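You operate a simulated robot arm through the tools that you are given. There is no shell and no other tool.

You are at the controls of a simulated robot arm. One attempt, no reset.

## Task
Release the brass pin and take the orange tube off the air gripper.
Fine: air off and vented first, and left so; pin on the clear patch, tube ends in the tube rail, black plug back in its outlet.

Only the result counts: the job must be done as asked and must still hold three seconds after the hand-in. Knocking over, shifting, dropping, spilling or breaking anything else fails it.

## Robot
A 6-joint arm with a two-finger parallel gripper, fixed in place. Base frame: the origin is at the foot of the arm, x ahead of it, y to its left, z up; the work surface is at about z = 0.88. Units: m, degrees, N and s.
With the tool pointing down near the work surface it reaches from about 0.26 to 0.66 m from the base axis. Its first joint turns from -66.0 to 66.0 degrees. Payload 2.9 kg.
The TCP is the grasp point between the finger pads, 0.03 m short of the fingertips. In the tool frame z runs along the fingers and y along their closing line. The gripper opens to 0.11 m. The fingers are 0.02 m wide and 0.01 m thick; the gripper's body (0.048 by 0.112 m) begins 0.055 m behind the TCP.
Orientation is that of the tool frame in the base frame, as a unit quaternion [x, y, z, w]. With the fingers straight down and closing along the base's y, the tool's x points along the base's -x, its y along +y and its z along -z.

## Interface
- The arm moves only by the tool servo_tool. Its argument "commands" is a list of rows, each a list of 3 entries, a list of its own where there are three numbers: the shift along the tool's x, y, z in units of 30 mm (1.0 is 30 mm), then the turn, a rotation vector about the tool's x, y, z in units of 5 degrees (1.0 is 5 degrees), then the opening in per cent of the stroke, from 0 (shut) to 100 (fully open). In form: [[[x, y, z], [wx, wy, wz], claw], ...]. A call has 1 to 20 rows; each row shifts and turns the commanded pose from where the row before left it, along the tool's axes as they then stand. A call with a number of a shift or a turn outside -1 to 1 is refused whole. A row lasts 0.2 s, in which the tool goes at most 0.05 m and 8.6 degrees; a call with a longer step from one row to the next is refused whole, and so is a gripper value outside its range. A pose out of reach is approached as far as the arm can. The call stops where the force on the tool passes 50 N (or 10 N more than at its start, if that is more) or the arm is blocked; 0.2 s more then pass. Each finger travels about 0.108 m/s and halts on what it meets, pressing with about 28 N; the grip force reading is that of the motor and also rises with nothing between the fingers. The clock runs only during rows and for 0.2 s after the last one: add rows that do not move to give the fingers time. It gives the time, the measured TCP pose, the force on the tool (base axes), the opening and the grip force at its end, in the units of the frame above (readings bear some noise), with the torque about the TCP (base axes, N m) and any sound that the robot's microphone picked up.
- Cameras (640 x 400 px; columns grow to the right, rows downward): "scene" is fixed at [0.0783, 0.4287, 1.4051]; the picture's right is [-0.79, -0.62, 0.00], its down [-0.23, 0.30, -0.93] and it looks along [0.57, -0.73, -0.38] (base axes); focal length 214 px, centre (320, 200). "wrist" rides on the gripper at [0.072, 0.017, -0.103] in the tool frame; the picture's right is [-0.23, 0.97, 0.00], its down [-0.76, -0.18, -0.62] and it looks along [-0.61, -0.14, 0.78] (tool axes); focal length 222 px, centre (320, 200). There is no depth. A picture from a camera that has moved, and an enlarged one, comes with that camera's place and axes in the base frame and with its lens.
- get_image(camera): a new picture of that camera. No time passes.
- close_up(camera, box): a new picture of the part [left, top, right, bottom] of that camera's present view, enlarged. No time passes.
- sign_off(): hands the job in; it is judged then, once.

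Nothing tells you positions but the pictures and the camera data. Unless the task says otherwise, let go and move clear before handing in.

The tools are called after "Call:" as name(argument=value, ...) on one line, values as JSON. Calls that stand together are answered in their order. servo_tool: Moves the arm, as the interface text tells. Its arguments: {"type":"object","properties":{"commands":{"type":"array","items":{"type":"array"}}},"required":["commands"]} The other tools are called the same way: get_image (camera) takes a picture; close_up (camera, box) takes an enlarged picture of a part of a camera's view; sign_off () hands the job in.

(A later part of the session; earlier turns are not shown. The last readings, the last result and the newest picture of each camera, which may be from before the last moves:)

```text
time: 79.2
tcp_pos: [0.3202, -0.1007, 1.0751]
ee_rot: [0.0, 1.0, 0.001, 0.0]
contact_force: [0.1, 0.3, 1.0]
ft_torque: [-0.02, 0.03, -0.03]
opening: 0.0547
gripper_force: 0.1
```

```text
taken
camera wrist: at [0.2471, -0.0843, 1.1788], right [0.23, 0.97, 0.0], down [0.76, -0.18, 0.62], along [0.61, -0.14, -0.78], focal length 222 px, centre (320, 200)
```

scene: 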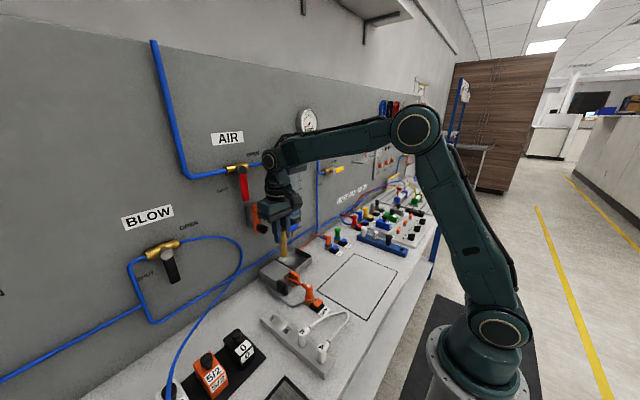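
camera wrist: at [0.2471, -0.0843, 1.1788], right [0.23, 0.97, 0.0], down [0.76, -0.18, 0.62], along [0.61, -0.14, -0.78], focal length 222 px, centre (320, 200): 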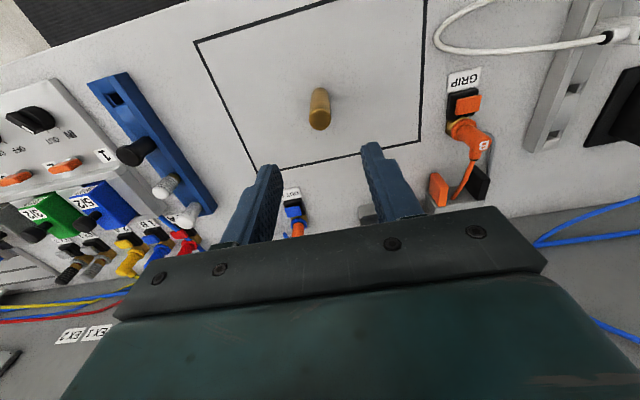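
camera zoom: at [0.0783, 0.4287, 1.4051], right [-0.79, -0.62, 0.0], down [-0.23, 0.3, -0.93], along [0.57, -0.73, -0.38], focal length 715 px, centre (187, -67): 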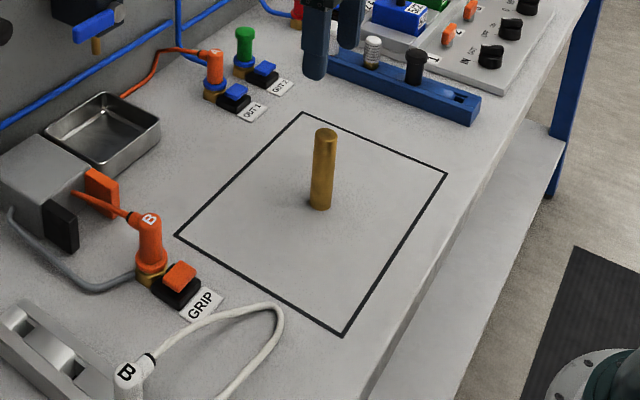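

The pin stands upright on the patch. Next is the tube: each outlet has a coloured button block beside it, so I'll look closely at the GRIP and OUT 1 fittings to see how they release.

Call:
close_up(camera="wrist", box=[420, 60, 520, 210])

Call:
close_up(camera="scene", box=[320, 228, 360, 258])

Call:
close_up(camera="scene", box=[295, 275, 345, 320])

Call:
close_up(camera="scene", box=[355, 215, 415, 260])

```text
2.67 times, centred on (470, 135) of wrist
camera zoom: at [0.2471, -0.0843, 1.1788], right [0.23, 0.97, 0.0], down [0.76, -0.18, 0.62], along [0.61, -0.14, -0.78], focal length 592 px, centre (-80, 373)
```

zoom: 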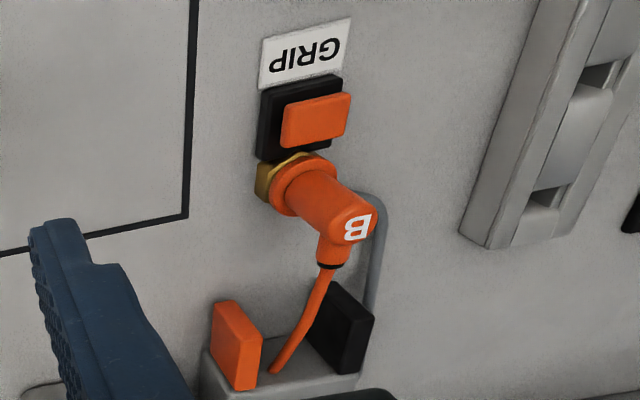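

```text
13.33 times, centred on (340, 243) of scene
camera zoom: at [0.0783, 0.4287, 1.4051], right [-0.79, -0.62, 0.0], down [-0.23, 0.3, -0.93], along [0.57, -0.73, -0.38], focal length 2860 px, centre (53, -373)
```

zoom: 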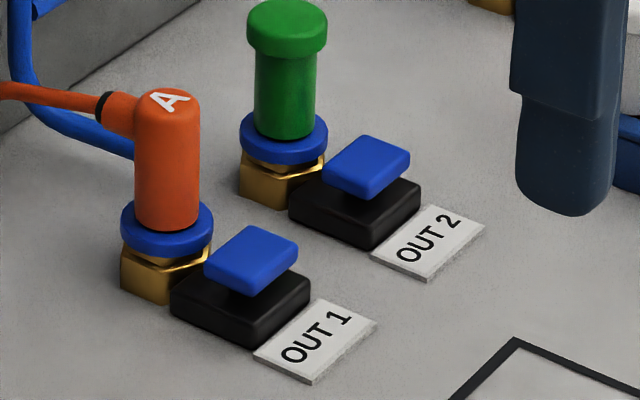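

```text
8.89 times, centred on (320, 298) of scene
camera zoom: at [0.0783, 0.4287, 1.4051], right [-0.79, -0.62, 0.0], down [-0.23, 0.3, -0.93], along [0.57, -0.73, -0.38], focal length 1906 px, centre (320, -667)
```

zoom: 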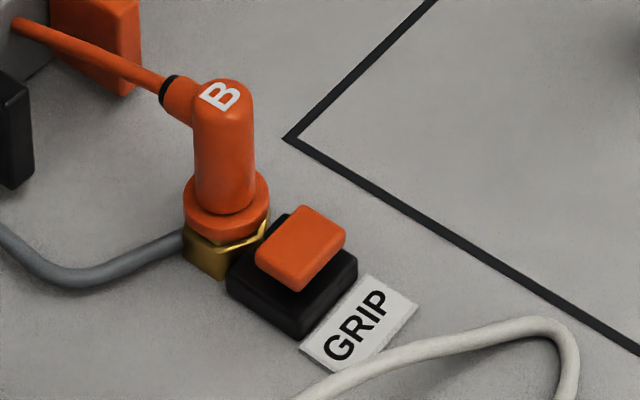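

```text
8.89 times, centred on (385, 238) of scene
camera zoom: at [0.0783, 0.4287, 1.4051], right [-0.79, -0.62, 0.0], down [-0.23, 0.3, -0.93], along [0.57, -0.73, -0.38], focal length 1906 px, centre (-258, -133)
```

zoom: 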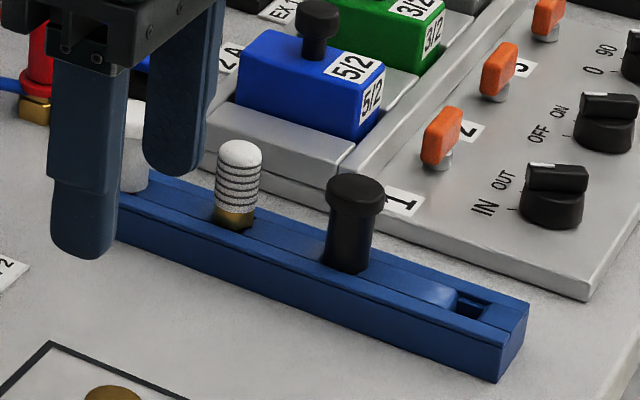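

Each fitting has a coloured release tab matching its collar: GRIP orange, OUT 1 and OUT 2 blue. GRIP plug B's top is near (0.397, 0.073, 0.943) and its tab near (0.364, 0.0725, 0.90). I'll close the fingers, go over the GRIP tab, and check before pressing it.

Call:
servo_tool(commands=[[[-0.243, 0.962, 0], [0, 0, 0], 0], [[-0.243, 0.962, 0], [0, 0, 0], 0], [[-0.243, 0.962, 0], [0, 0, 0], 0], [[-0.243, 0.962, 0], [0, 0, 0], 0], [[-0.243, 0.962, 0], [0, 0, 0], 0], [[-0.243, 0.962, 0], [0, 0, 0], 0], [[0, 0, 0.8], [0, 0, 0], 0], [[0, 0, 0.8], [0, 0, 0], 0], [[0, 0, 0.8], [0, 0, 0], 0], [[0, 0, 0.8], [0, 0, 0], 0], [[0, 0, 0], [0, 0, 0], 0]])

Call:
close_up(camera="wrist", box=[220, 60, 420, 230])

Call:
close_up(camera="scene", box=[275, 240, 355, 320])

```text
time: 81.6
tcp_pos: [0.3653, 0.0725, 0.9771]
ee_rot: [0.001, 1.0, 0.0, 0.0]
contact_force: [0.3, 0.0, -0.3]
ft_torque: [0.01, 0.0, 0.01]
opening: 0.0001
gripper_force: 27.2
```

```text
2.35 times, centred on (320, 145) of wrist
camera zoom: at [0.2916, 0.0888, 1.081], right [0.23, 0.97, 0.0], down [0.76, -0.18, 0.62], along [0.61, -0.14, -0.78], focal length 523 px, centre (320, 329)
```

zoom: 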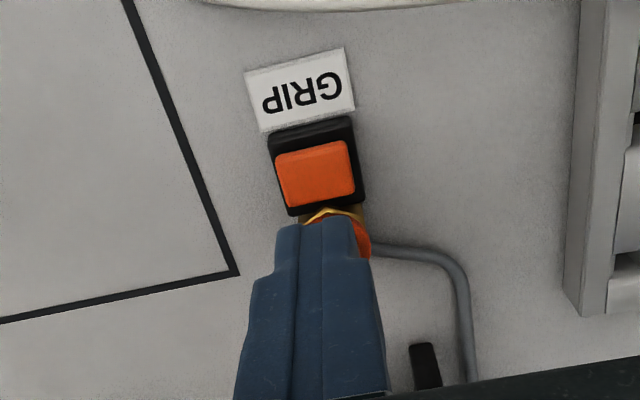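

```text
5.00 times, centred on (315, 280) of scene
camera zoom: at [0.0783, 0.4287, 1.4051], right [-0.79, -0.62, 0.0], down [-0.23, 0.3, -0.93], along [0.57, -0.73, -0.38], focal length 1072 px, centre (345, -200)
```

zoom: 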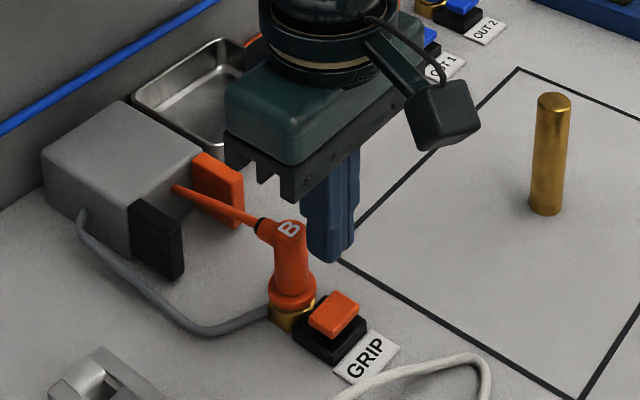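

The fingertips are centred over the tab. I'll press down in small steps and watch the force and sound.

Call:
servo_tool(commands=[[[0.05, -0.02, 0.5], [0, 0, 0], 0], [[0, 0, 0.5], [0, 0, 0], 0], [[0, 0, 0.3], [0, 0, 0], 0], [[0, 0, 0.1], [0, 0, 0], 0], [[0, 0, 0.1], [0, 0, 0], 0], [[0, 0, 0], [0, 0, 0], 0]])

Call:
close_up(camera="scene", box=[290, 265, 350, 315])

```text
time: 83.0
tcp_pos: [0.3624, 0.0713, 0.9335]
ee_rot: [0.001, 1.0, 0.0, 0.0]
contact_force: [0.8, 0.1, -0.3]
ft_torque: [0.0, 0.0, 0.02]
opening: 0.0002
gripper_force: 28.0
```

```text
8.00 times, centred on (320, 290) of scene
camera zoom: at [0.0783, 0.4287, 1.4051], right [-0.79, -0.62, 0.0], down [-0.23, 0.3, -0.93], along [0.57, -0.73, -0.38], focal length 1716 px, centre (320, -520)
```

zoom: 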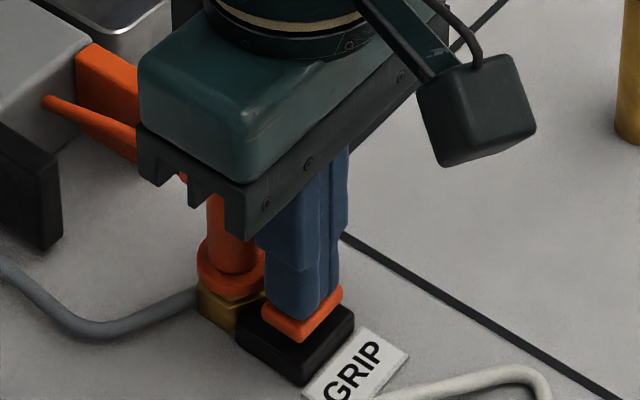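

Call:
servo_tool(commands=[[[0, 0, 0.08], [0, 0, 0], 0], [[0, 0, 0.08], [0, 0, 0], 0], [[0, 0, 0.08], [0, 0, 0], 0], [[0, 0, 0], [0, 0, 0], 0]])

Call:
close_up(camera="scene", box=[290, 265, 350, 315])

```text
time: 84.0
tcp_pos: [0.3619, 0.0709, 0.9254]
ee_rot: [0.003, 1.0, 0.0, 0.001]
contact_force: [2.1, -3.0, 10.9]
ft_torque: [-0.08, -0.05, -0.03]
opening: 0.0
gripper_force: 28.1
heard: click
```

```text
8.00 times, centred on (320, 290) of scene
camera zoom: at [0.0782, 0.4285, 1.4051], right [-0.79, -0.62, 0.0], down [-0.23, 0.3, -0.93], along [0.57, -0.73, -0.38], focal length 1716 px, centre (320, -520)
```

zoom: 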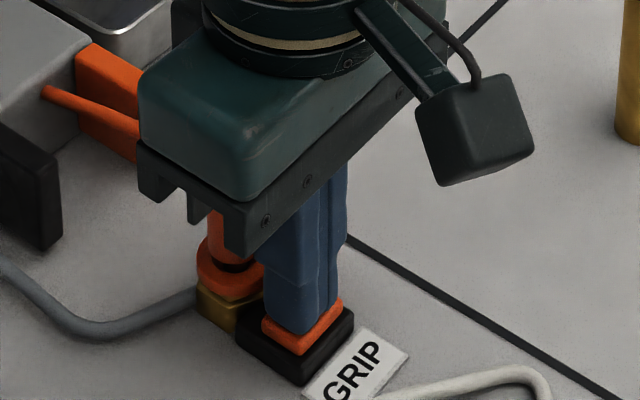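

I heard a click and plug B seems to have risen slightly. I'll lift off and look.

Call:
servo_tool(commands=[[[0, 0, -0.3], [0, 0, 0], 0], [[0, 0, -0.6], [0, 0, 0], 0], [[0, 0, -0.9], [0, 0, 0], 0], [[0, 0, -0.9], [0, 0, 0], 0], [[0, 0, -0.5], [0, 0, 0], 50], [[0, 0, 0], [0, 0, 0], 50]])

Call:
close_up(camera="scene", box=[285, 255, 345, 315])

Call:
close_up(camera="wrist", box=[220, 60, 420, 230])

```text
time: 85.4
tcp_pos: [0.3622, 0.0707, 1.0221]
ee_rot: [0.001, 1.0, 0.0, 0.0]
contact_force: [-0.2, 0.2, 0.2]
ft_torque: [0.01, 0.04, 0.0]
opening: 0.0551
gripper_force: 0.0
```

```text
6.67 times, centred on (315, 285) of scene
camera zoom: at [0.0783, 0.4287, 1.4051], right [-0.79, -0.62, 0.0], down [-0.23, 0.3, -0.93], along [0.57, -0.73, -0.38], focal length 1430 px, centre (353, -367)
```

zoom: 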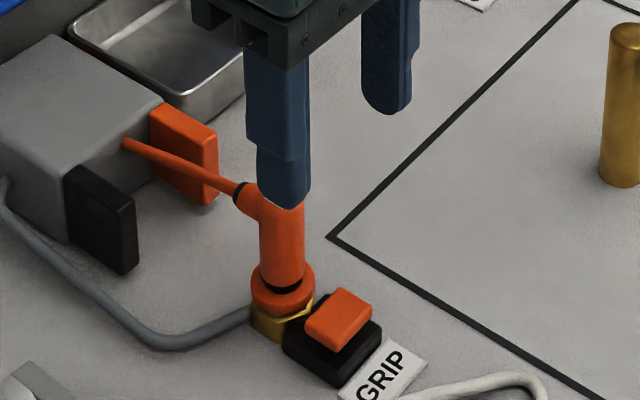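

```text
2.35 times, centred on (320, 145) of wrist
camera zoom: at [0.2895, 0.0888, 1.1262], right [0.23, 0.97, 0.0], down [0.76, -0.18, 0.62], along [0.61, -0.14, -0.78], focal length 523 px, centre (320, 329)
```

zoom: 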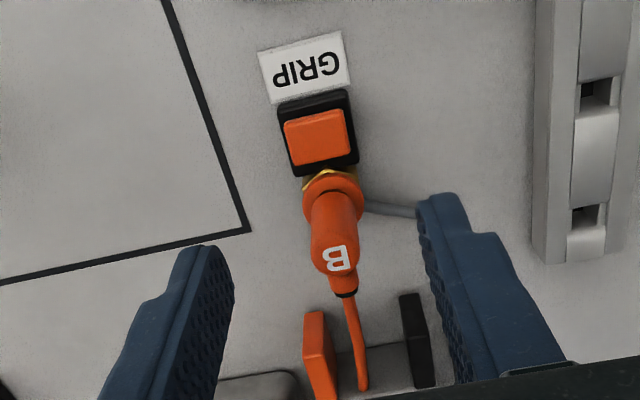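

Plug B has popped up about 5 mm, so it is released. Before pulling it, I'll inspect the tube rail's free holes from closer.

Call:
servo_tool(commands=[[[0.4, 0.9, -0.067], [0, 0, 0], 100], [[0.4, 0.9, -0.067], [0, 0, 0], 100], [[0.4, 0.9, -0.067], [0, 0, 0], 100], [[0.4, 0.9, -0.067], [0, 0, 0], 100], [[0.4, 0.9, -0.067], [0, 0, 0], 100], [[0, 0, 0], [0, 0, 0], 100]])

Call:
get_image(camera="wrist")

Call:
close_up(camera="wrist", box=[240, 60, 400, 220])

Call:
close_up(camera="scene", box=[255, 305, 345, 385])

```text
time: 86.8
tcp_pos: [0.3035, 0.2069, 1.0324]
ee_rot: [0.002, 1.0, 0.0, 0.0]
contact_force: [-0.2, -0.8, -0.2]
ft_torque: [-0.04, 0.03, -0.04]
opening: 0.1098
gripper_force: 0.1
```

```text
taken
camera wrist: at [0.2296, 0.2238, 1.1365], right [0.23, 0.97, 0.0], down [0.76, -0.18, 0.62], along [0.61, -0.14, -0.78], focal length 222 px, centre (320, 200)
```

wrist: 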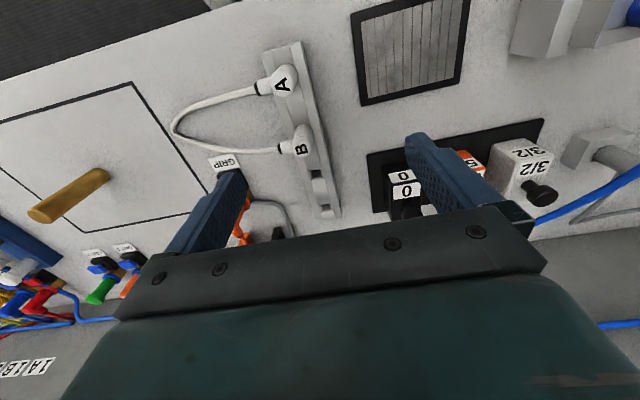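

```text
2.50 times, centred on (320, 140) of wrist
camera zoom: at [0.2296, 0.2238, 1.1365], right [0.23, 0.97, 0.0], down [0.76, -0.18, 0.62], along [0.61, -0.14, -0.78], focal length 555 px, centre (320, 350)
```

zoom: 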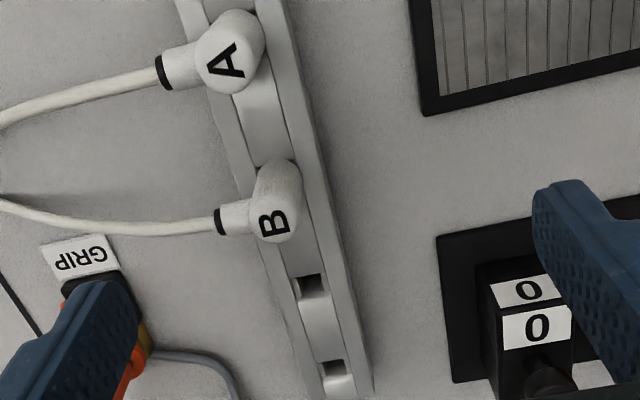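

```text
5.00 times, centred on (300, 345) of scene
camera zoom: at [0.0783, 0.4287, 1.4051], right [-0.79, -0.62, 0.0], down [-0.23, 0.3, -0.93], along [0.57, -0.73, -0.38], focal length 1072 px, centre (420, -525)
```

zoom: 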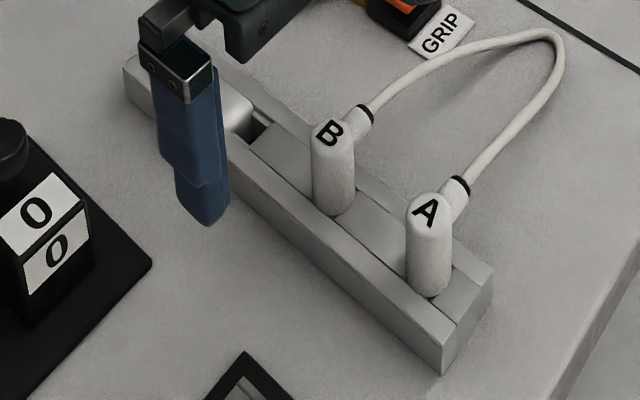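

Call:
close_up(camera="wrist", box=[300, 160, 350, 220])

Call:
servo_tool(commands=[[[-0.9, -0.9, -0.6], [0, 0, 0], 100], [[-0.9, -0.9, -0.6], [0, 0, 0], 100], [[0, -0.5, 0], [0, 0, 0], 100], [[0, 0, 0], [0, 0, 0], 100]])

Call:
get_image(camera="wrist")

```text
6.67 times, centred on (325, 190) of wrist
camera zoom: at [0.2296, 0.2238, 1.1365], right [0.23, 0.97, 0.0], down [0.76, -0.18, 0.62], along [0.61, -0.14, -0.78], focal length 1481 px, centre (287, 267)
```

zoom: 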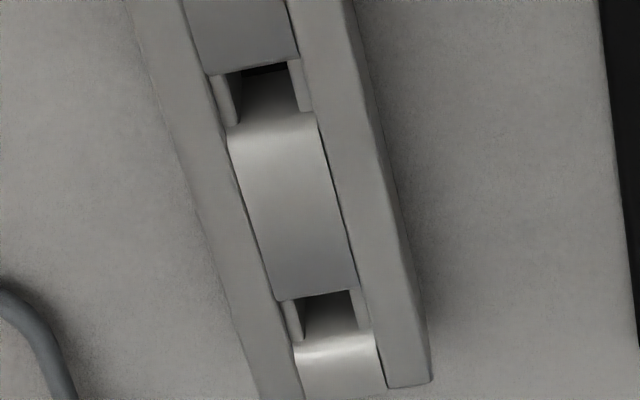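

```text
time: 87.8
tcp_pos: [0.3563, 0.1368, 1.0676]
ee_rot: [0.001, 1.0, 0.0, 0.0]
contact_force: [-0.1, -0.1, -0.9]
ft_torque: [-0.01, 0.0, 0.02]
opening: 0.1098
gripper_force: 0.1
```

```text
taken
camera wrist: at [0.2836, 0.154, 1.1716], right [0.23, 0.97, 0.0], down [0.76, -0.18, 0.62], along [0.61, -0.14, -0.78], focal length 222 px, centre (320, 200)
```

wrist: 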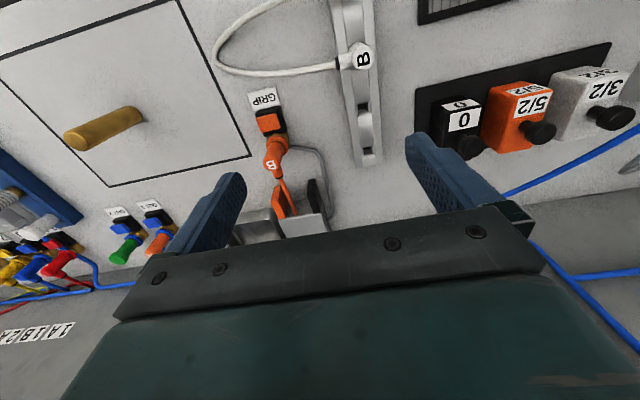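

The free rail holes have chamfered lead-ins at about (0.376, 0.185) and (0.4335, 0.185), with the rail top at z≈0.898. The seated white plugs' tops are at z≈0.94. Now I'll pin down plug B's position accurately.

Call:
close_up(camera="wrist", box=[240, 80, 340, 220])

Call:
close_up(camera="scene", box=[285, 260, 345, 320])

```text
2.86 times, centred on (290, 150) of wrist
camera zoom: at [0.2836, 0.154, 1.1716], right [0.23, 0.97, 0.0], down [0.76, -0.18, 0.62], along [0.61, -0.14, -0.78], focal length 635 px, centre (406, 343)
```

zoom: 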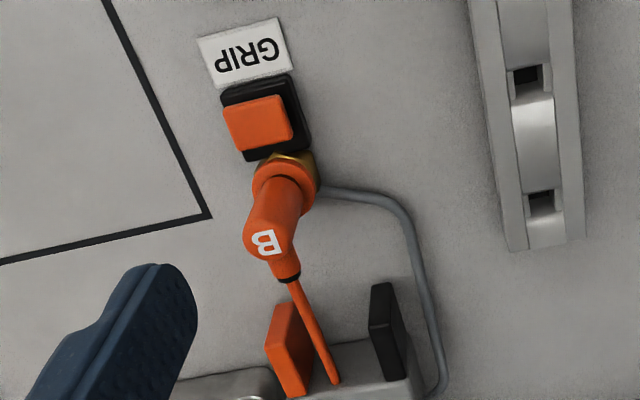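

```text
6.67 times, centred on (315, 290) of scene
camera zoom: at [0.0783, 0.4286, 1.4051], right [-0.79, -0.62, 0.0], down [-0.23, 0.3, -0.93], along [0.57, -0.73, -0.38], focal length 1430 px, centre (353, -400)
```

zoom: 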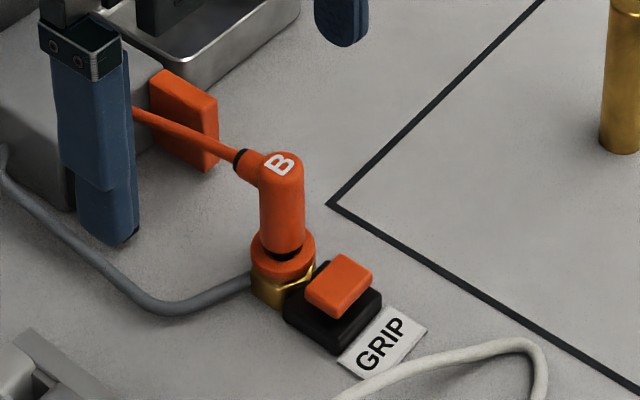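

I'll move above plug B and check the alignment in the wrist view.

Call:
servo_tool(commands=[[[-0.452, -0.726, 0.1], [0, 0, 0], 50], [[-0.452, -0.726, 0.1], [0, 0, 0], 50], [[-0.452, -0.726, 0.1], [0, 0, 0], 50], [[0, 0, 0.5], [0, 0, 0], 50], [[0, 0, 0.5], [0, 0, 0], 50], [[0, 0, 0], [0, 0, 0], 50]])

Call:
close_up(camera="wrist", box=[200, 60, 440, 230])

Call:
close_up(camera="scene", box=[265, 240, 355, 320])

```text
time: 89.2
tcp_pos: [0.3987, 0.0711, 1.0279]
ee_rot: [0.001, 1.0, 0.0, 0.0]
contact_force: [0.0, -0.5, 0.4]
ft_torque: [0.02, 0.01, 0.05]
opening: 0.0549
gripper_force: 0.0
```

```text
2.35 times, centred on (320, 145) of wrist
camera zoom: at [0.3248, 0.089, 1.1323], right [0.23, 0.97, 0.0], down [0.76, -0.18, 0.62], along [0.61, -0.14, -0.78], focal length 523 px, centre (320, 329)
```

zoom: 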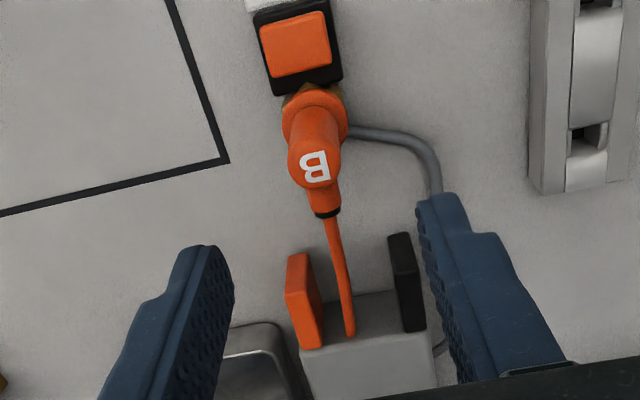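

```text
5.00 times, centred on (310, 280) of scene
camera zoom: at [0.0783, 0.4287, 1.4051], right [-0.79, -0.62, 0.0], down [-0.23, 0.3, -0.93], along [0.57, -0.73, -0.38], focal length 1072 px, centre (370, -200)
```

zoom: 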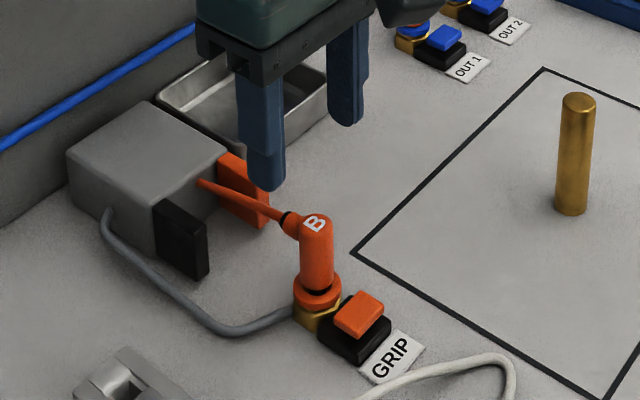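

The plug is nearly centred between the fingers. I'll fine-adjust, descend to just above the collar (tips at z≈0.907) and grip it.

Call:
servo_tool(commands=[[[0.14, -0.037, 0.4], [0, 0, 0], 50], [[0, 0, 0.8], [0, 0, 0], 50], [[0, 0, 0.8], [0, 0, 0], 50], [[0, 0, 0.6], [0, 0, 0], 50], [[0, 0, 0.4], [0, 0, 0], 50], [[0, 0, 0], [0, 0, 0], 50]])

Call:
close_up(camera="wrist", box=[200, 60, 440, 230])

Call:
close_up(camera="scene", box=[285, 260, 345, 320])

```text
time: 90.6
tcp_pos: [0.3939, 0.0702, 0.939]
ee_rot: [0.001, 1.0, 0.0, 0.0]
contact_force: [0.6, 0.7, 0.3]
ft_torque: [-0.03, 0.03, -0.01]
opening: 0.0549
gripper_force: 0.0
```

```text
2.35 times, centred on (320, 145) of wrist
camera zoom: at [0.3202, 0.0876, 1.043], right [0.23, 0.97, 0.0], down [0.76, -0.18, 0.62], along [0.61, -0.14, -0.78], focal length 523 px, centre (320, 329)
```

zoom: 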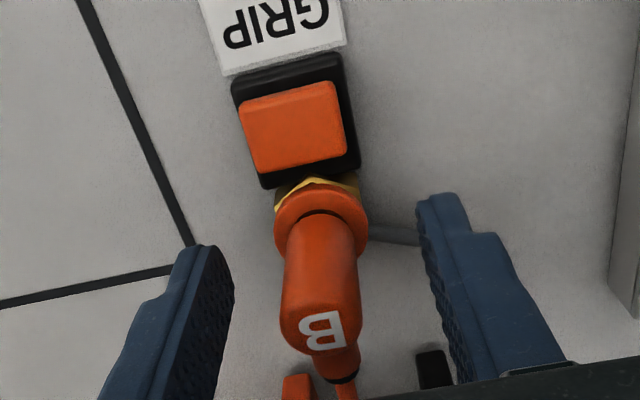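

```text
6.67 times, centred on (315, 290) of scene
camera zoom: at [0.0783, 0.4287, 1.4051], right [-0.79, -0.62, 0.0], down [-0.23, 0.3, -0.93], along [0.57, -0.73, -0.38], focal length 1430 px, centre (353, -400)
```

zoom: 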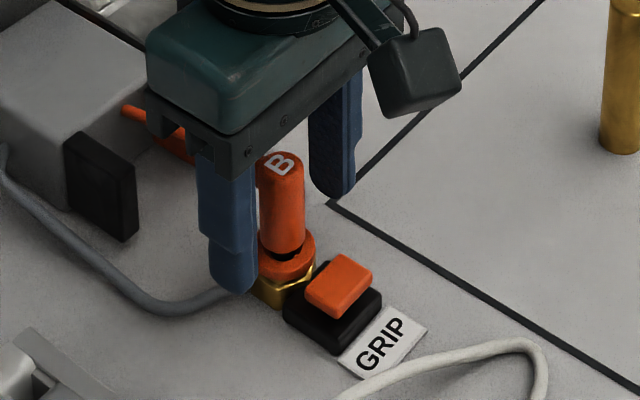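

Well aligned. Closing on plug B.

Call:
servo_tool(commands=[[[0.05, 0, 0], [0, 0, 0], 35], [[0, 0, 0], [0, 0, 0], 20], [[0, 0, 0], [0, 0, 0], 10], [[0, 0, 0], [0, 0, 0], 0], [[0, 0, 0], [0, 0, 0], 0]])

Call:
close_up(camera="wrist", box=[200, 60, 440, 230])

```text
time: 91.8
tcp_pos: [0.3921, 0.0707, 0.9395]
ee_rot: [0.001, 1.0, 0.0, 0.0]
contact_force: [-1.2, -0.3, 0.0]
ft_torque: [-0.02, -0.01, -0.01]
opening: 0.0183
gripper_force: 28.2
```

```text
2.35 times, centred on (320, 145) of wrist
camera zoom: at [0.3185, 0.088, 1.0435], right [0.23, 0.97, 0.0], down [0.76, -0.18, 0.62], along [0.61, -0.14, -0.78], focal length 523 px, centre (320, 329)
```

zoom: 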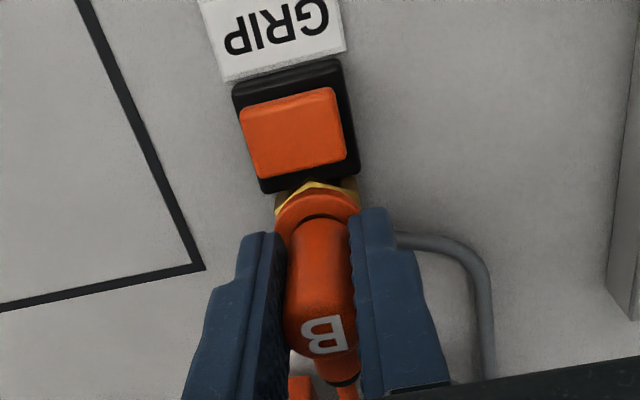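

Plug B is gripped (18.3 mm). I'll lift it straight out of the GRIP socket and watch the force.

Call:
servo_tool(commands=[[[0, 0, -0.15], [0, 0, 0], 0], [[0, 0, -0.3], [0, 0, 0], 0], [[0, 0, -0.5], [0, 0, 0], 0], [[0, 0, -0.7], [0, 0, 0], 0], [[0, 0, -0.8], [0, 0, 0], 0], [[0, 0, -0.8], [0, 0, 0], 0], [[0, 0, 0], [0, 0, 0], 0]])

Call:
close_up(camera="wrist", box=[200, 60, 440, 230])

Call:
close_up(camera="scene", box=[245, 210, 365, 320])

```text
time: 93.4
tcp_pos: [0.3915, 0.0706, 1.036]
ee_rot: [0.001, 1.0, 0.0, -0.001]
contact_force: [0.1, 0.2, 0.8]
ft_torque: [0.01, 0.0, -0.01]
opening: 0.0184
gripper_force: 28.0
```

```text
2.35 times, centred on (320, 145) of wrist
camera zoom: at [0.3185, 0.0877, 1.1403], right [0.23, 0.97, 0.0], down [0.76, -0.18, 0.62], along [0.61, -0.14, -0.78], focal length 523 px, centre (320, 329)
```

zoom: 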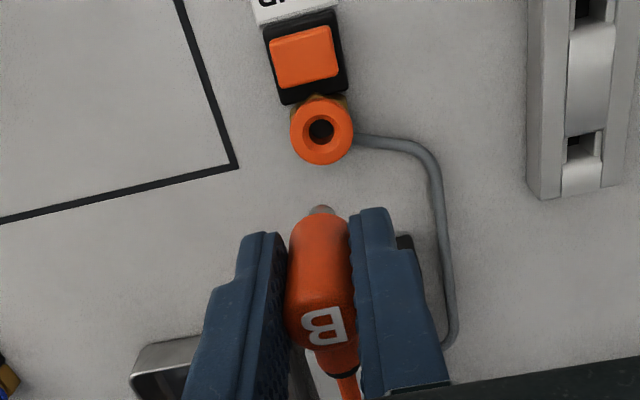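

```text
3.64 times, centred on (305, 265) of scene
camera zoom: at [0.0783, 0.4287, 1.4051], right [-0.79, -0.62, 0.0], down [-0.23, 0.3, -0.93], along [0.57, -0.73, -0.38], focal length 780 px, centre (374, -36)
```

zoom: 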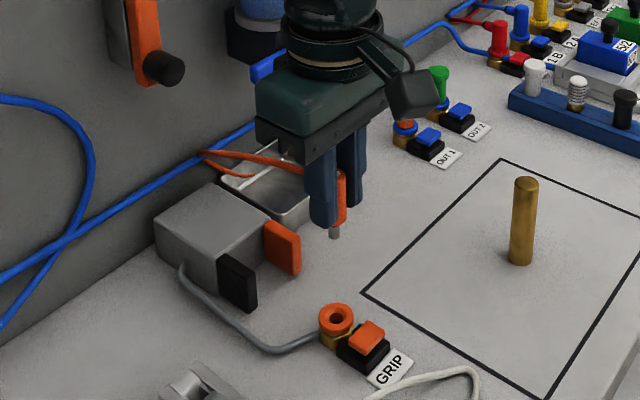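

Plug B is out, with a short metal stem below it. I'll rotate it 90° so its nozzle points to -y like the white plugs, then carry it over the far free rail hole.

Call:
servo_tool(commands=[[[0, 0, 0], [0, 0, 1], 0], [[0, 0, 0], [0, 0, 1], 0], [[0, 0, 0], [0, 0, 1], 0], [[0, 0, 0], [0, 0, 1], 0], [[0, 0, 0], [0, 0, 1], 0], [[0, 0, 0], [0, 0, 1], 0], [[0, 0, 0], [0, 0, 1], 0], [[0, 0, 0], [0, 0, 1], 0], [[0, 0, 0], [0, 0, 1], 0], [[0, 0, 0], [0, 0, 1], 0], [[0, 0, 0], [0, 0, 1], 0], [[0, 0, 0], [0, 0, 1], 0], [[0, 0, 0], [0, 0, 1], 0], [[0, 0, 0], [0, 0, 1], 0], [[0, 0, 0], [0, 0, 1], 0], [[0, 0, 0], [0, 0, 1], 0], [[0, 0, 0], [0, 0, 1], 0], [[0, 0, 0], [0, 0, 1], 0], [[0, 0, 0], [0, 0, 0], 0]])

Call:
get_image(camera="wrist")

Call:
get_image(camera="scene")

```text
time: 97.4
tcp_pos: [0.3921, 0.0706, 1.0358]
ee_rot: [0.708, 0.706, -0.001, 0.0]
contact_force: [0.8, -1.1, -0.7]
ft_torque: [0.01, 0.02, 0.0]
opening: 0.0184
gripper_force: 28.4
```

```text
taken
camera wrist: at [0.4085, 0.1436, 1.1402], right [0.97, -0.23, 0.0], down [-0.18, -0.76, 0.62], along [-0.14, -0.61, -0.78], focal length 222 px, centre (320, 200)
```

wrist: 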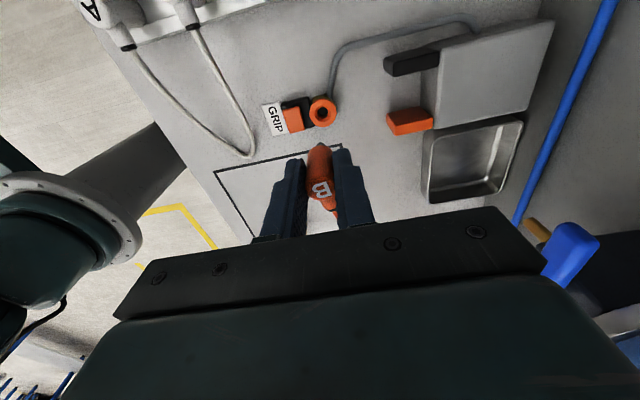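

```text
taken
```

scene: 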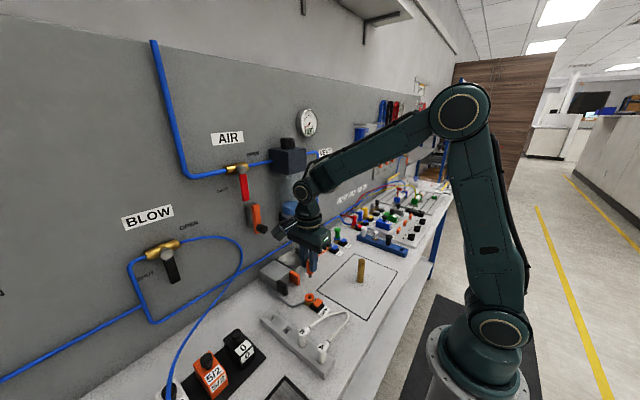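

Now translating over the far hole (0.4335, 0.185).

Call:
servo_tool(commands=[[[0.956, 0.345, 0], [0, 0, 0], 0], [[0.956, 0.345, 0], [0, 0, 0], 0], [[0.956, 0.345, 0], [0, 0, 0], 0], [[0.956, 0.345, 0], [0, 0, 0], 0], [[0, 0, 0.6], [0, 0, 0], 0], [[0, 0, 0.6], [0, 0, 0], 0], [[0, 0, 0], [0, 0, 0], 0]])

Call:
close_up(camera="wrist", box=[200, 60, 440, 230])

Call:
close_up(camera="scene", box=[230, 250, 340, 350])

```text
time: 99.0
tcp_pos: [0.4344, 0.1846, 1.0]
ee_rot: [0.708, 0.706, 0.0, 0.0]
contact_force: [0.1, -0.3, -0.7]
ft_torque: [-0.01, -0.01, 0.0]
opening: 0.0184
gripper_force: 27.8
```

```text
2.35 times, centred on (320, 145) of wrist
camera zoom: at [0.4502, 0.2583, 1.1043], right [0.97, -0.23, 0.0], down [-0.18, -0.76, 0.62], along [-0.14, -0.61, -0.78], focal length 523 px, centre (320, 329)
```

zoom: 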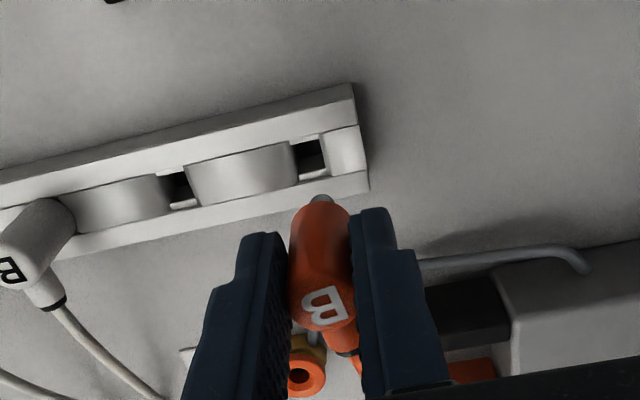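

```text
4.00 times, centred on (285, 300) of scene
camera zoom: at [0.0783, 0.4287, 1.4051], right [-0.79, -0.62, 0.0], down [-0.23, 0.3, -0.93], along [0.57, -0.73, -0.38], focal length 858 px, centre (460, -200)
```

zoom: 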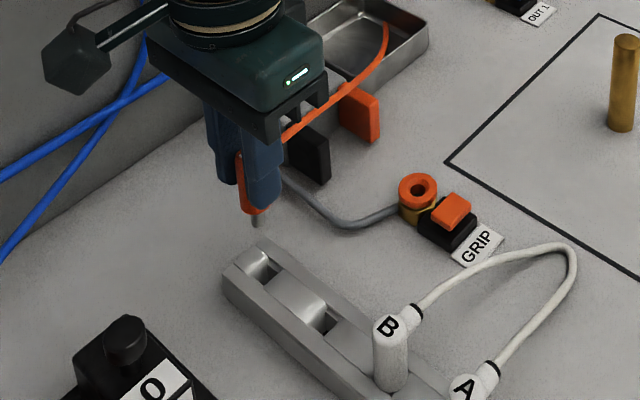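

I'll zoom on the hole and the stem to refine the alignment.

Call:
close_up(camera="wrist", box=[260, 90, 360, 160])

Call:
close_up(camera="scene", box=[275, 290, 325, 340])

```text
5.71 times, centred on (310, 125) of wrist
camera zoom: at [0.4502, 0.2583, 1.1043], right [0.97, -0.23, 0.0], down [-0.18, -0.76, 0.62], along [-0.14, -0.61, -0.78], focal length 1269 px, centre (377, 629)
```

zoom: 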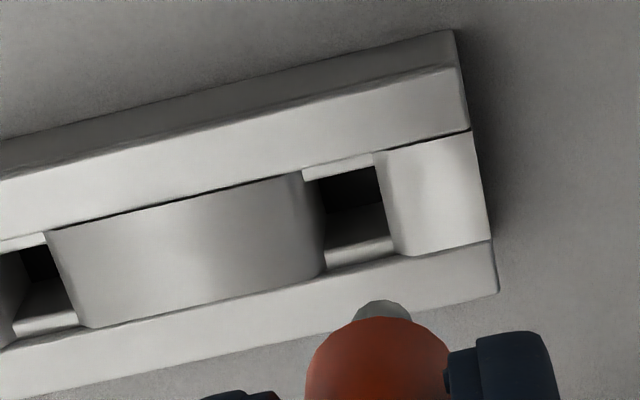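

```text
8.00 times, centred on (300, 315) of scene
camera zoom: at [0.0783, 0.4287, 1.4051], right [-0.79, -0.62, 0.0], down [-0.23, 0.3, -0.93], along [0.57, -0.73, -0.38], focal length 1716 px, centre (480, -720)
```

zoom: 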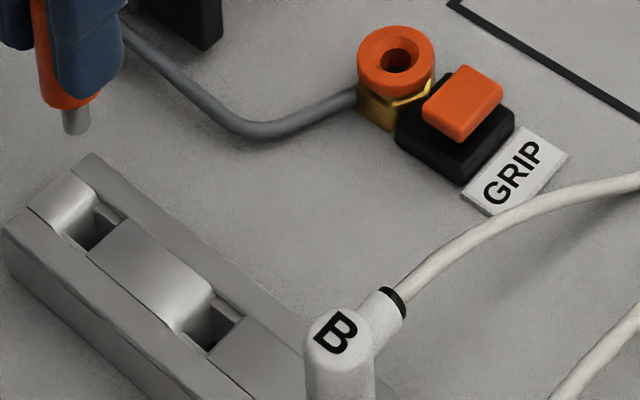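

The refined hole centre is about (0.4285, 0.186) with the rail top at z≈0.902. I'll shift and lower until the stem is just above the hole.

Call:
servo_tool(commands=[[[0.023, -0.197, 0.3], [0, 0, 0], 0], [[0, 0, 0.5], [0, 0, 0], 0], [[0, 0, 0.5], [0, 0, 0], 0], [[0, 0, 0.2], [0, 0, 0], 0], [[0, 0, 0], [0, 0, 0], 0]])

Call:
close_up(camera="wrist", box=[240, 90, 400, 210])

Call:
close_up(camera="scene", box=[255, 275, 315, 335])

```text
time: 100.2
tcp_pos: [0.4272, 0.1875, 0.9565]
ee_rot: [0.708, 0.707, 0.0, 0.0]
contact_force: [1.5, 4.6, 0.5]
ft_torque: [0.22, -0.03, 0.0]
opening: 0.0186
gripper_force: 27.8
```

```text
3.33 times, centred on (320, 150) of wrist
camera zoom: at [0.4437, 0.2594, 1.0593], right [0.97, -0.23, 0.0], down [-0.18, -0.76, 0.62], along [-0.14, -0.61, -0.78], focal length 740 px, centre (320, 367)
```

zoom: 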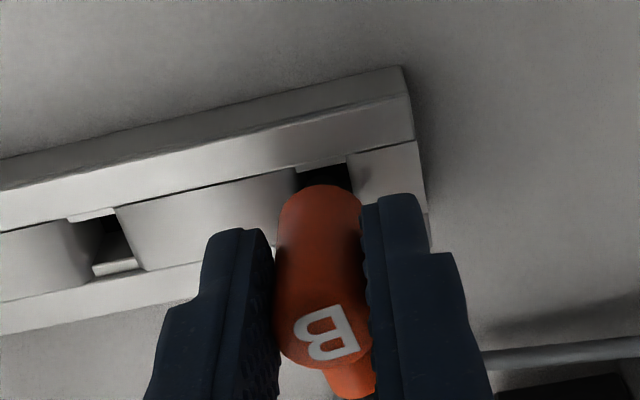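

```text
6.67 times, centred on (285, 305) of scene
camera zoom: at [0.0783, 0.4288, 1.405], right [-0.79, -0.62, 0.0], down [-0.23, 0.3, -0.93], along [0.57, -0.73, -0.38], focal length 1430 px, centre (553, -500)
```

zoom: 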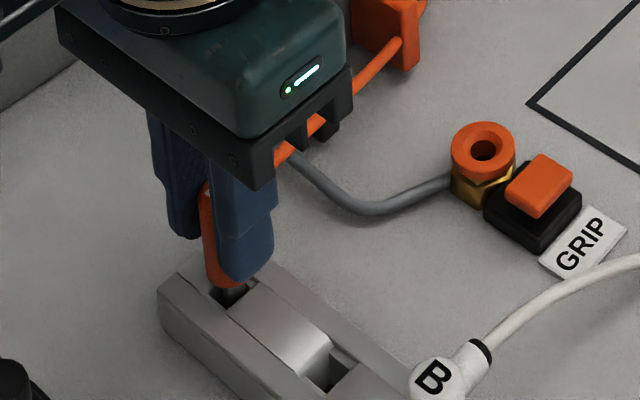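

There's a light sideways reaction toward +y, meaning the stem touches the -y chamfer. I'll shift 2 mm toward +y and keep lowering slowly.

Call:
servo_tool(commands=[[[0.07, 0, 0], [0, 0, 0], 0], [[0, 0, 0.1], [0, 0, 0], 0], [[0, 0, 0.1], [0, 0, 0], 0], [[0, 0, 0], [0, 0, 0], 0]])

Call:
servo_tool(commands=[[[0, 0, 0.1], [0, 0, 0], 0], [[0, 0, 0.1], [0, 0, 0], 0], [[0, 0, 0], [0, 0, 0], 0]])

```text
time: 101.2
tcp_pos: [0.4267, 0.1892, 0.9494]
ee_rot: [0.708, 0.707, 0.0, 0.0]
contact_force: [1.4, -0.2, 0.1]
ft_torque: [0.01, -0.03, 0.01]
opening: 0.0187
gripper_force: 28.0
```

```text
time: 102.0
tcp_pos: [0.4273, 0.189, 0.9453]
ee_rot: [0.708, 0.706, 0.001, 0.001]
contact_force: [-3.3, -2.2, 21.0]
ft_torque: [-0.16, 0.15, -0.06]
opening: 0.0186
gripper_force: 28.2
```

It met 21 N at z 0.945, which is earlier than expected for full seating. I'll look at it.

Call:
close_up(camera="wrist", box=[260, 90, 380, 180])

Call:
close_up(camera="scene", box=[255, 285, 315, 335])

```text
4.44 times, centred on (320, 135) of wrist
camera zoom: at [0.4438, 0.2611, 1.0486], right [0.97, -0.23, 0.0], down [-0.18, -0.76, 0.62], along [-0.14, -0.61, -0.78], focal length 987 px, centre (320, 489)
```

zoom: 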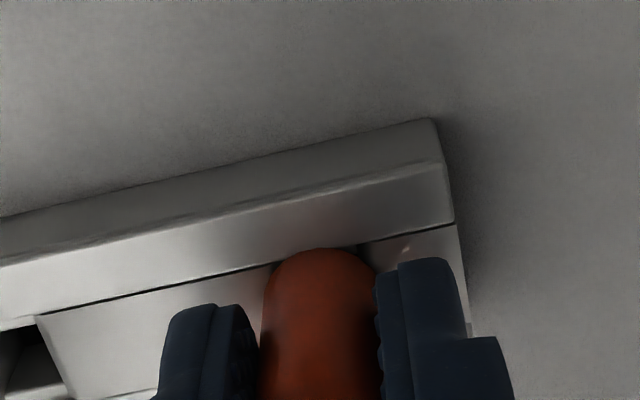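

```text
8.00 times, centred on (285, 310) of scene
camera zoom: at [0.0779, 0.4285, 1.4051], right [-0.79, -0.62, 0.0], down [-0.23, 0.3, -0.93], along [0.57, -0.73, -0.38], focal length 1716 px, centre (600, -680)
```

zoom: 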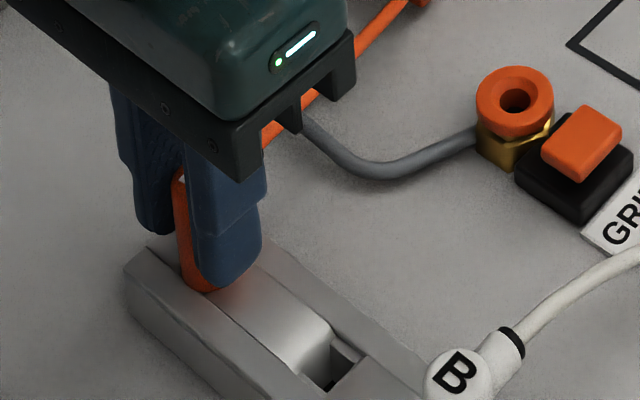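

The estimates disagree on whether the stem is in. I'll ease off the pressure and make a small sideways move: resistance will tell me the stem is captured in the hole.

Call:
servo_tool(commands=[[[0, 0, -0.08], [0, 0, 0], 0], [[0, 0, 0], [0, 0, 0], 0]])

Call:
servo_tool(commands=[[[-0.1, 0, 0], [0, 0, 0], 0], [[0, 0, 0], [0, 0, 0], 0]])

Call:
close_up(camera="wrist", box=[240, 90, 400, 210])

```text
time: 102.6
tcp_pos: [0.4269, 0.1883, 0.945]
ee_rot: [0.708, 0.706, -0.001, -0.001]
contact_force: [4.2, 0.0, -2.1]
ft_torque: [0.05, -0.2, 0.02]
opening: 0.0186
gripper_force: 27.9
```

```text
time: 103.2
tcp_pos: [0.4283, 0.1871, 0.9459]
ee_rot: [0.707, 0.707, 0.0, 0.0]
contact_force: [2.3, 10.3, -1.9]
ft_torque: [0.46, -0.15, 0.0]
opening: 0.0186
gripper_force: 28.0
```

```text
3.33 times, centred on (320, 150) of wrist
camera zoom: at [0.4434, 0.2592, 1.0496], right [0.97, -0.23, 0.0], down [-0.18, -0.76, 0.62], along [-0.14, -0.61, -0.78], focal length 740 px, centre (320, 367)
```

zoom: 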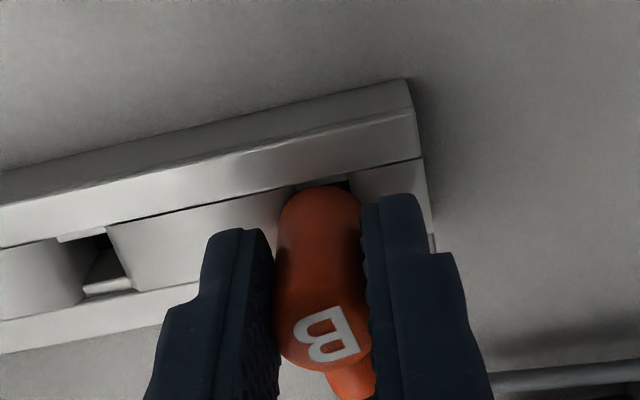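

The sideways move is resisted (10 N), so the stem is inside the hole. I'll re-centre and press it down firmly to seat it fully.

Call:
servo_tool(commands=[[[0.1, 0.04, 0], [0, 0, 0], 0], [[0, 0, 0.08], [0, 0, 0], 0], [[0, 0, 0.08], [0, 0, 0], 0], [[0, 0, 0], [0, 0, 0], 0]])

Call:
close_up(camera="wrist", box=[240, 90, 400, 210])

Call:
close_up(camera="scene", box=[255, 280, 325, 340])

```text
time: 104.2
tcp_pos: [0.4283, 0.1879, 0.9419]
ee_rot: [0.708, 0.706, 0.001, 0.001]
contact_force: [-4.4, -5.0, 21.2]
ft_torque: [-0.23, 0.13, -0.08]
opening: 0.0188
gripper_force: 27.7
```

```text
3.33 times, centred on (320, 150) of wrist
camera zoom: at [0.4449, 0.2607, 1.0456], right [0.97, -0.23, 0.0], down [-0.18, -0.76, 0.62], along [-0.14, -0.61, -0.78], focal length 740 px, centre (320, 367)
```

zoom: 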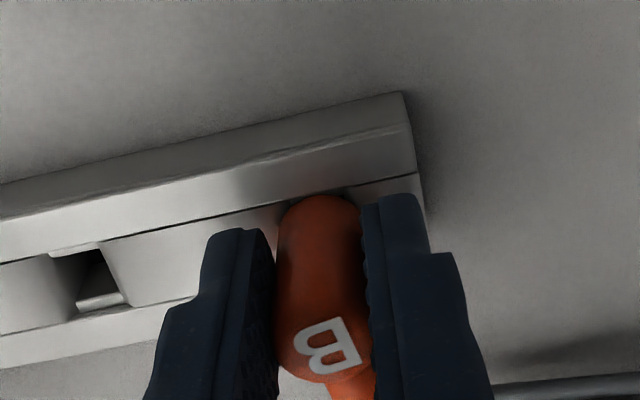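

```text
6.67 times, centred on (290, 310) of scene
camera zoom: at [0.0779, 0.4284, 1.4052], right [-0.79, -0.62, 0.0], down [-0.23, 0.3, -0.93], along [0.57, -0.73, -0.38], focal length 1430 px, centre (520, -533)
```

zoom: 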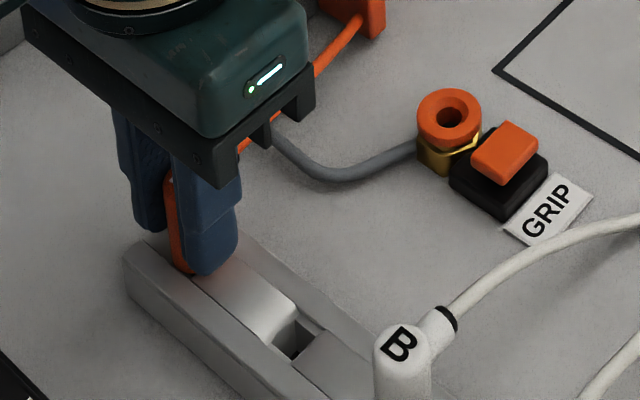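

It's down on the rail (21 N, with the plug now sliding in the pads rather than sinking further). I'll relax the pressure, open modestly, rise, and inspect.

Call:
servo_tool(commands=[[[0, 0, -0.05], [0, 0, 0], 0], [[0, 0, 0], [0, 0, 0], 0], [[0, 0, 0], [0, 0, 0], 30], [[0, 0, 0], [0, 0, 0], 38], [[0, 0, 0], [0, 0, 0], 38], [[0, 0, -0.3], [0, 0, 0], 38], [[0, 0, -0.6], [0, 0, 0], 38], [[0, 0, -0.8], [0, 0, 0], 38], [[0, 0, -0.8], [0, 0, 0], 38], [[0, 0, -0.5], [0, 0, 0], 38], [[0, 0, 0], [0, 0, 0], 38]])

Call:
get_image(camera="wrist")

Call:
close_up(camera="scene", box=[245, 260, 345, 350])

```text
time: 106.6
tcp_pos: [0.4296, 0.1879, 1.0334]
ee_rot: [0.707, 0.707, 0.0, 0.0]
contact_force: [-0.9, 0.5, -0.2]
ft_torque: [0.02, 0.03, 0.01]
opening: 0.0417
gripper_force: 0.1
```

```text
taken
camera wrist: at [0.4448, 0.261, 1.1371], right [0.97, -0.23, 0.0], down [-0.18, -0.76, 0.62], along [-0.14, -0.61, -0.78], focal length 222 px, centre (320, 200)
```

wrist: 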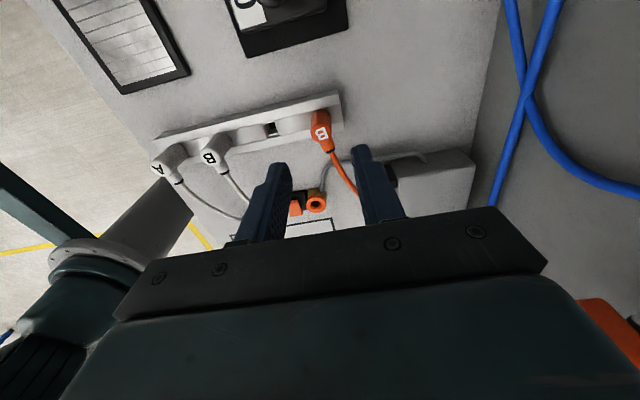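

```text
4.44 times, centred on (295, 305) of scene
camera zoom: at [0.0783, 0.4287, 1.4051], right [-0.79, -0.62, 0.0], down [-0.23, 0.3, -0.93], along [0.57, -0.73, -0.38], focal length 953 px, centre (431, -267)
```

zoom: 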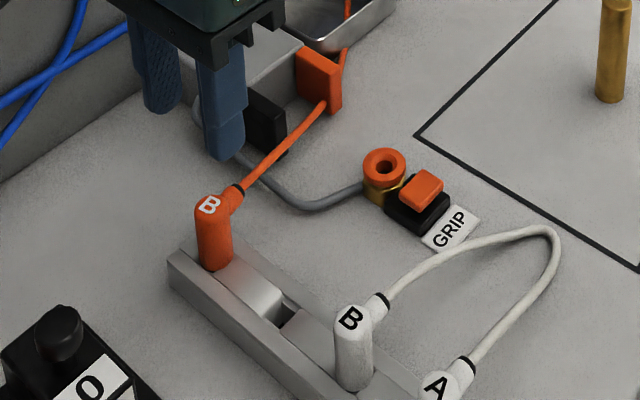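

Orange B sits in the rail hole at a similar level to the white plugs. I'll check it in close-up from the wrist.

Call:
close_up(camera="wrist", box=[140, 80, 360, 220])

Call:
close_up(camera="scene", box=[270, 290, 340, 345])

```text
2.86 times, centred on (250, 150) of wrist
camera zoom: at [0.4448, 0.261, 1.1371], right [0.97, -0.23, 0.0], down [-0.18, -0.76, 0.62], along [-0.14, -0.61, -0.78], focal length 635 px, centre (520, 343)
```

zoom: 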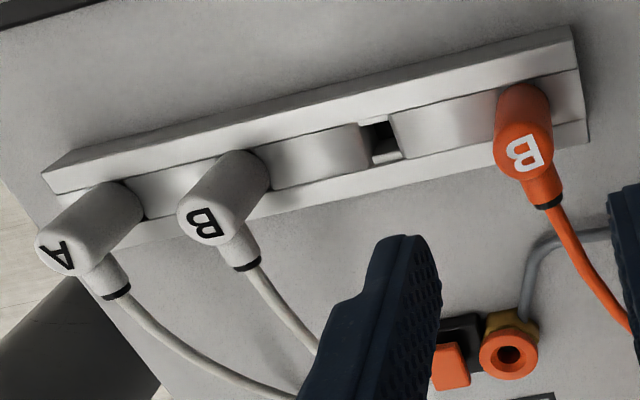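

```text
7.27 times, centred on (305, 318) of scene
camera zoom: at [0.0783, 0.4287, 1.4051], right [-0.79, -0.62, 0.0], down [-0.23, 0.3, -0.93], along [0.57, -0.73, -0.38], focal length 1560 px, centre (429, -654)
```

zoom: 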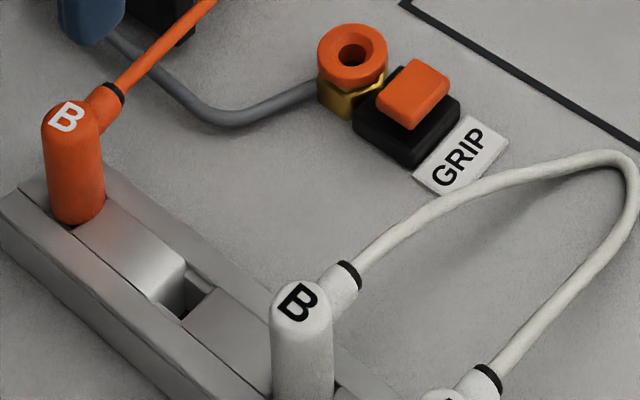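

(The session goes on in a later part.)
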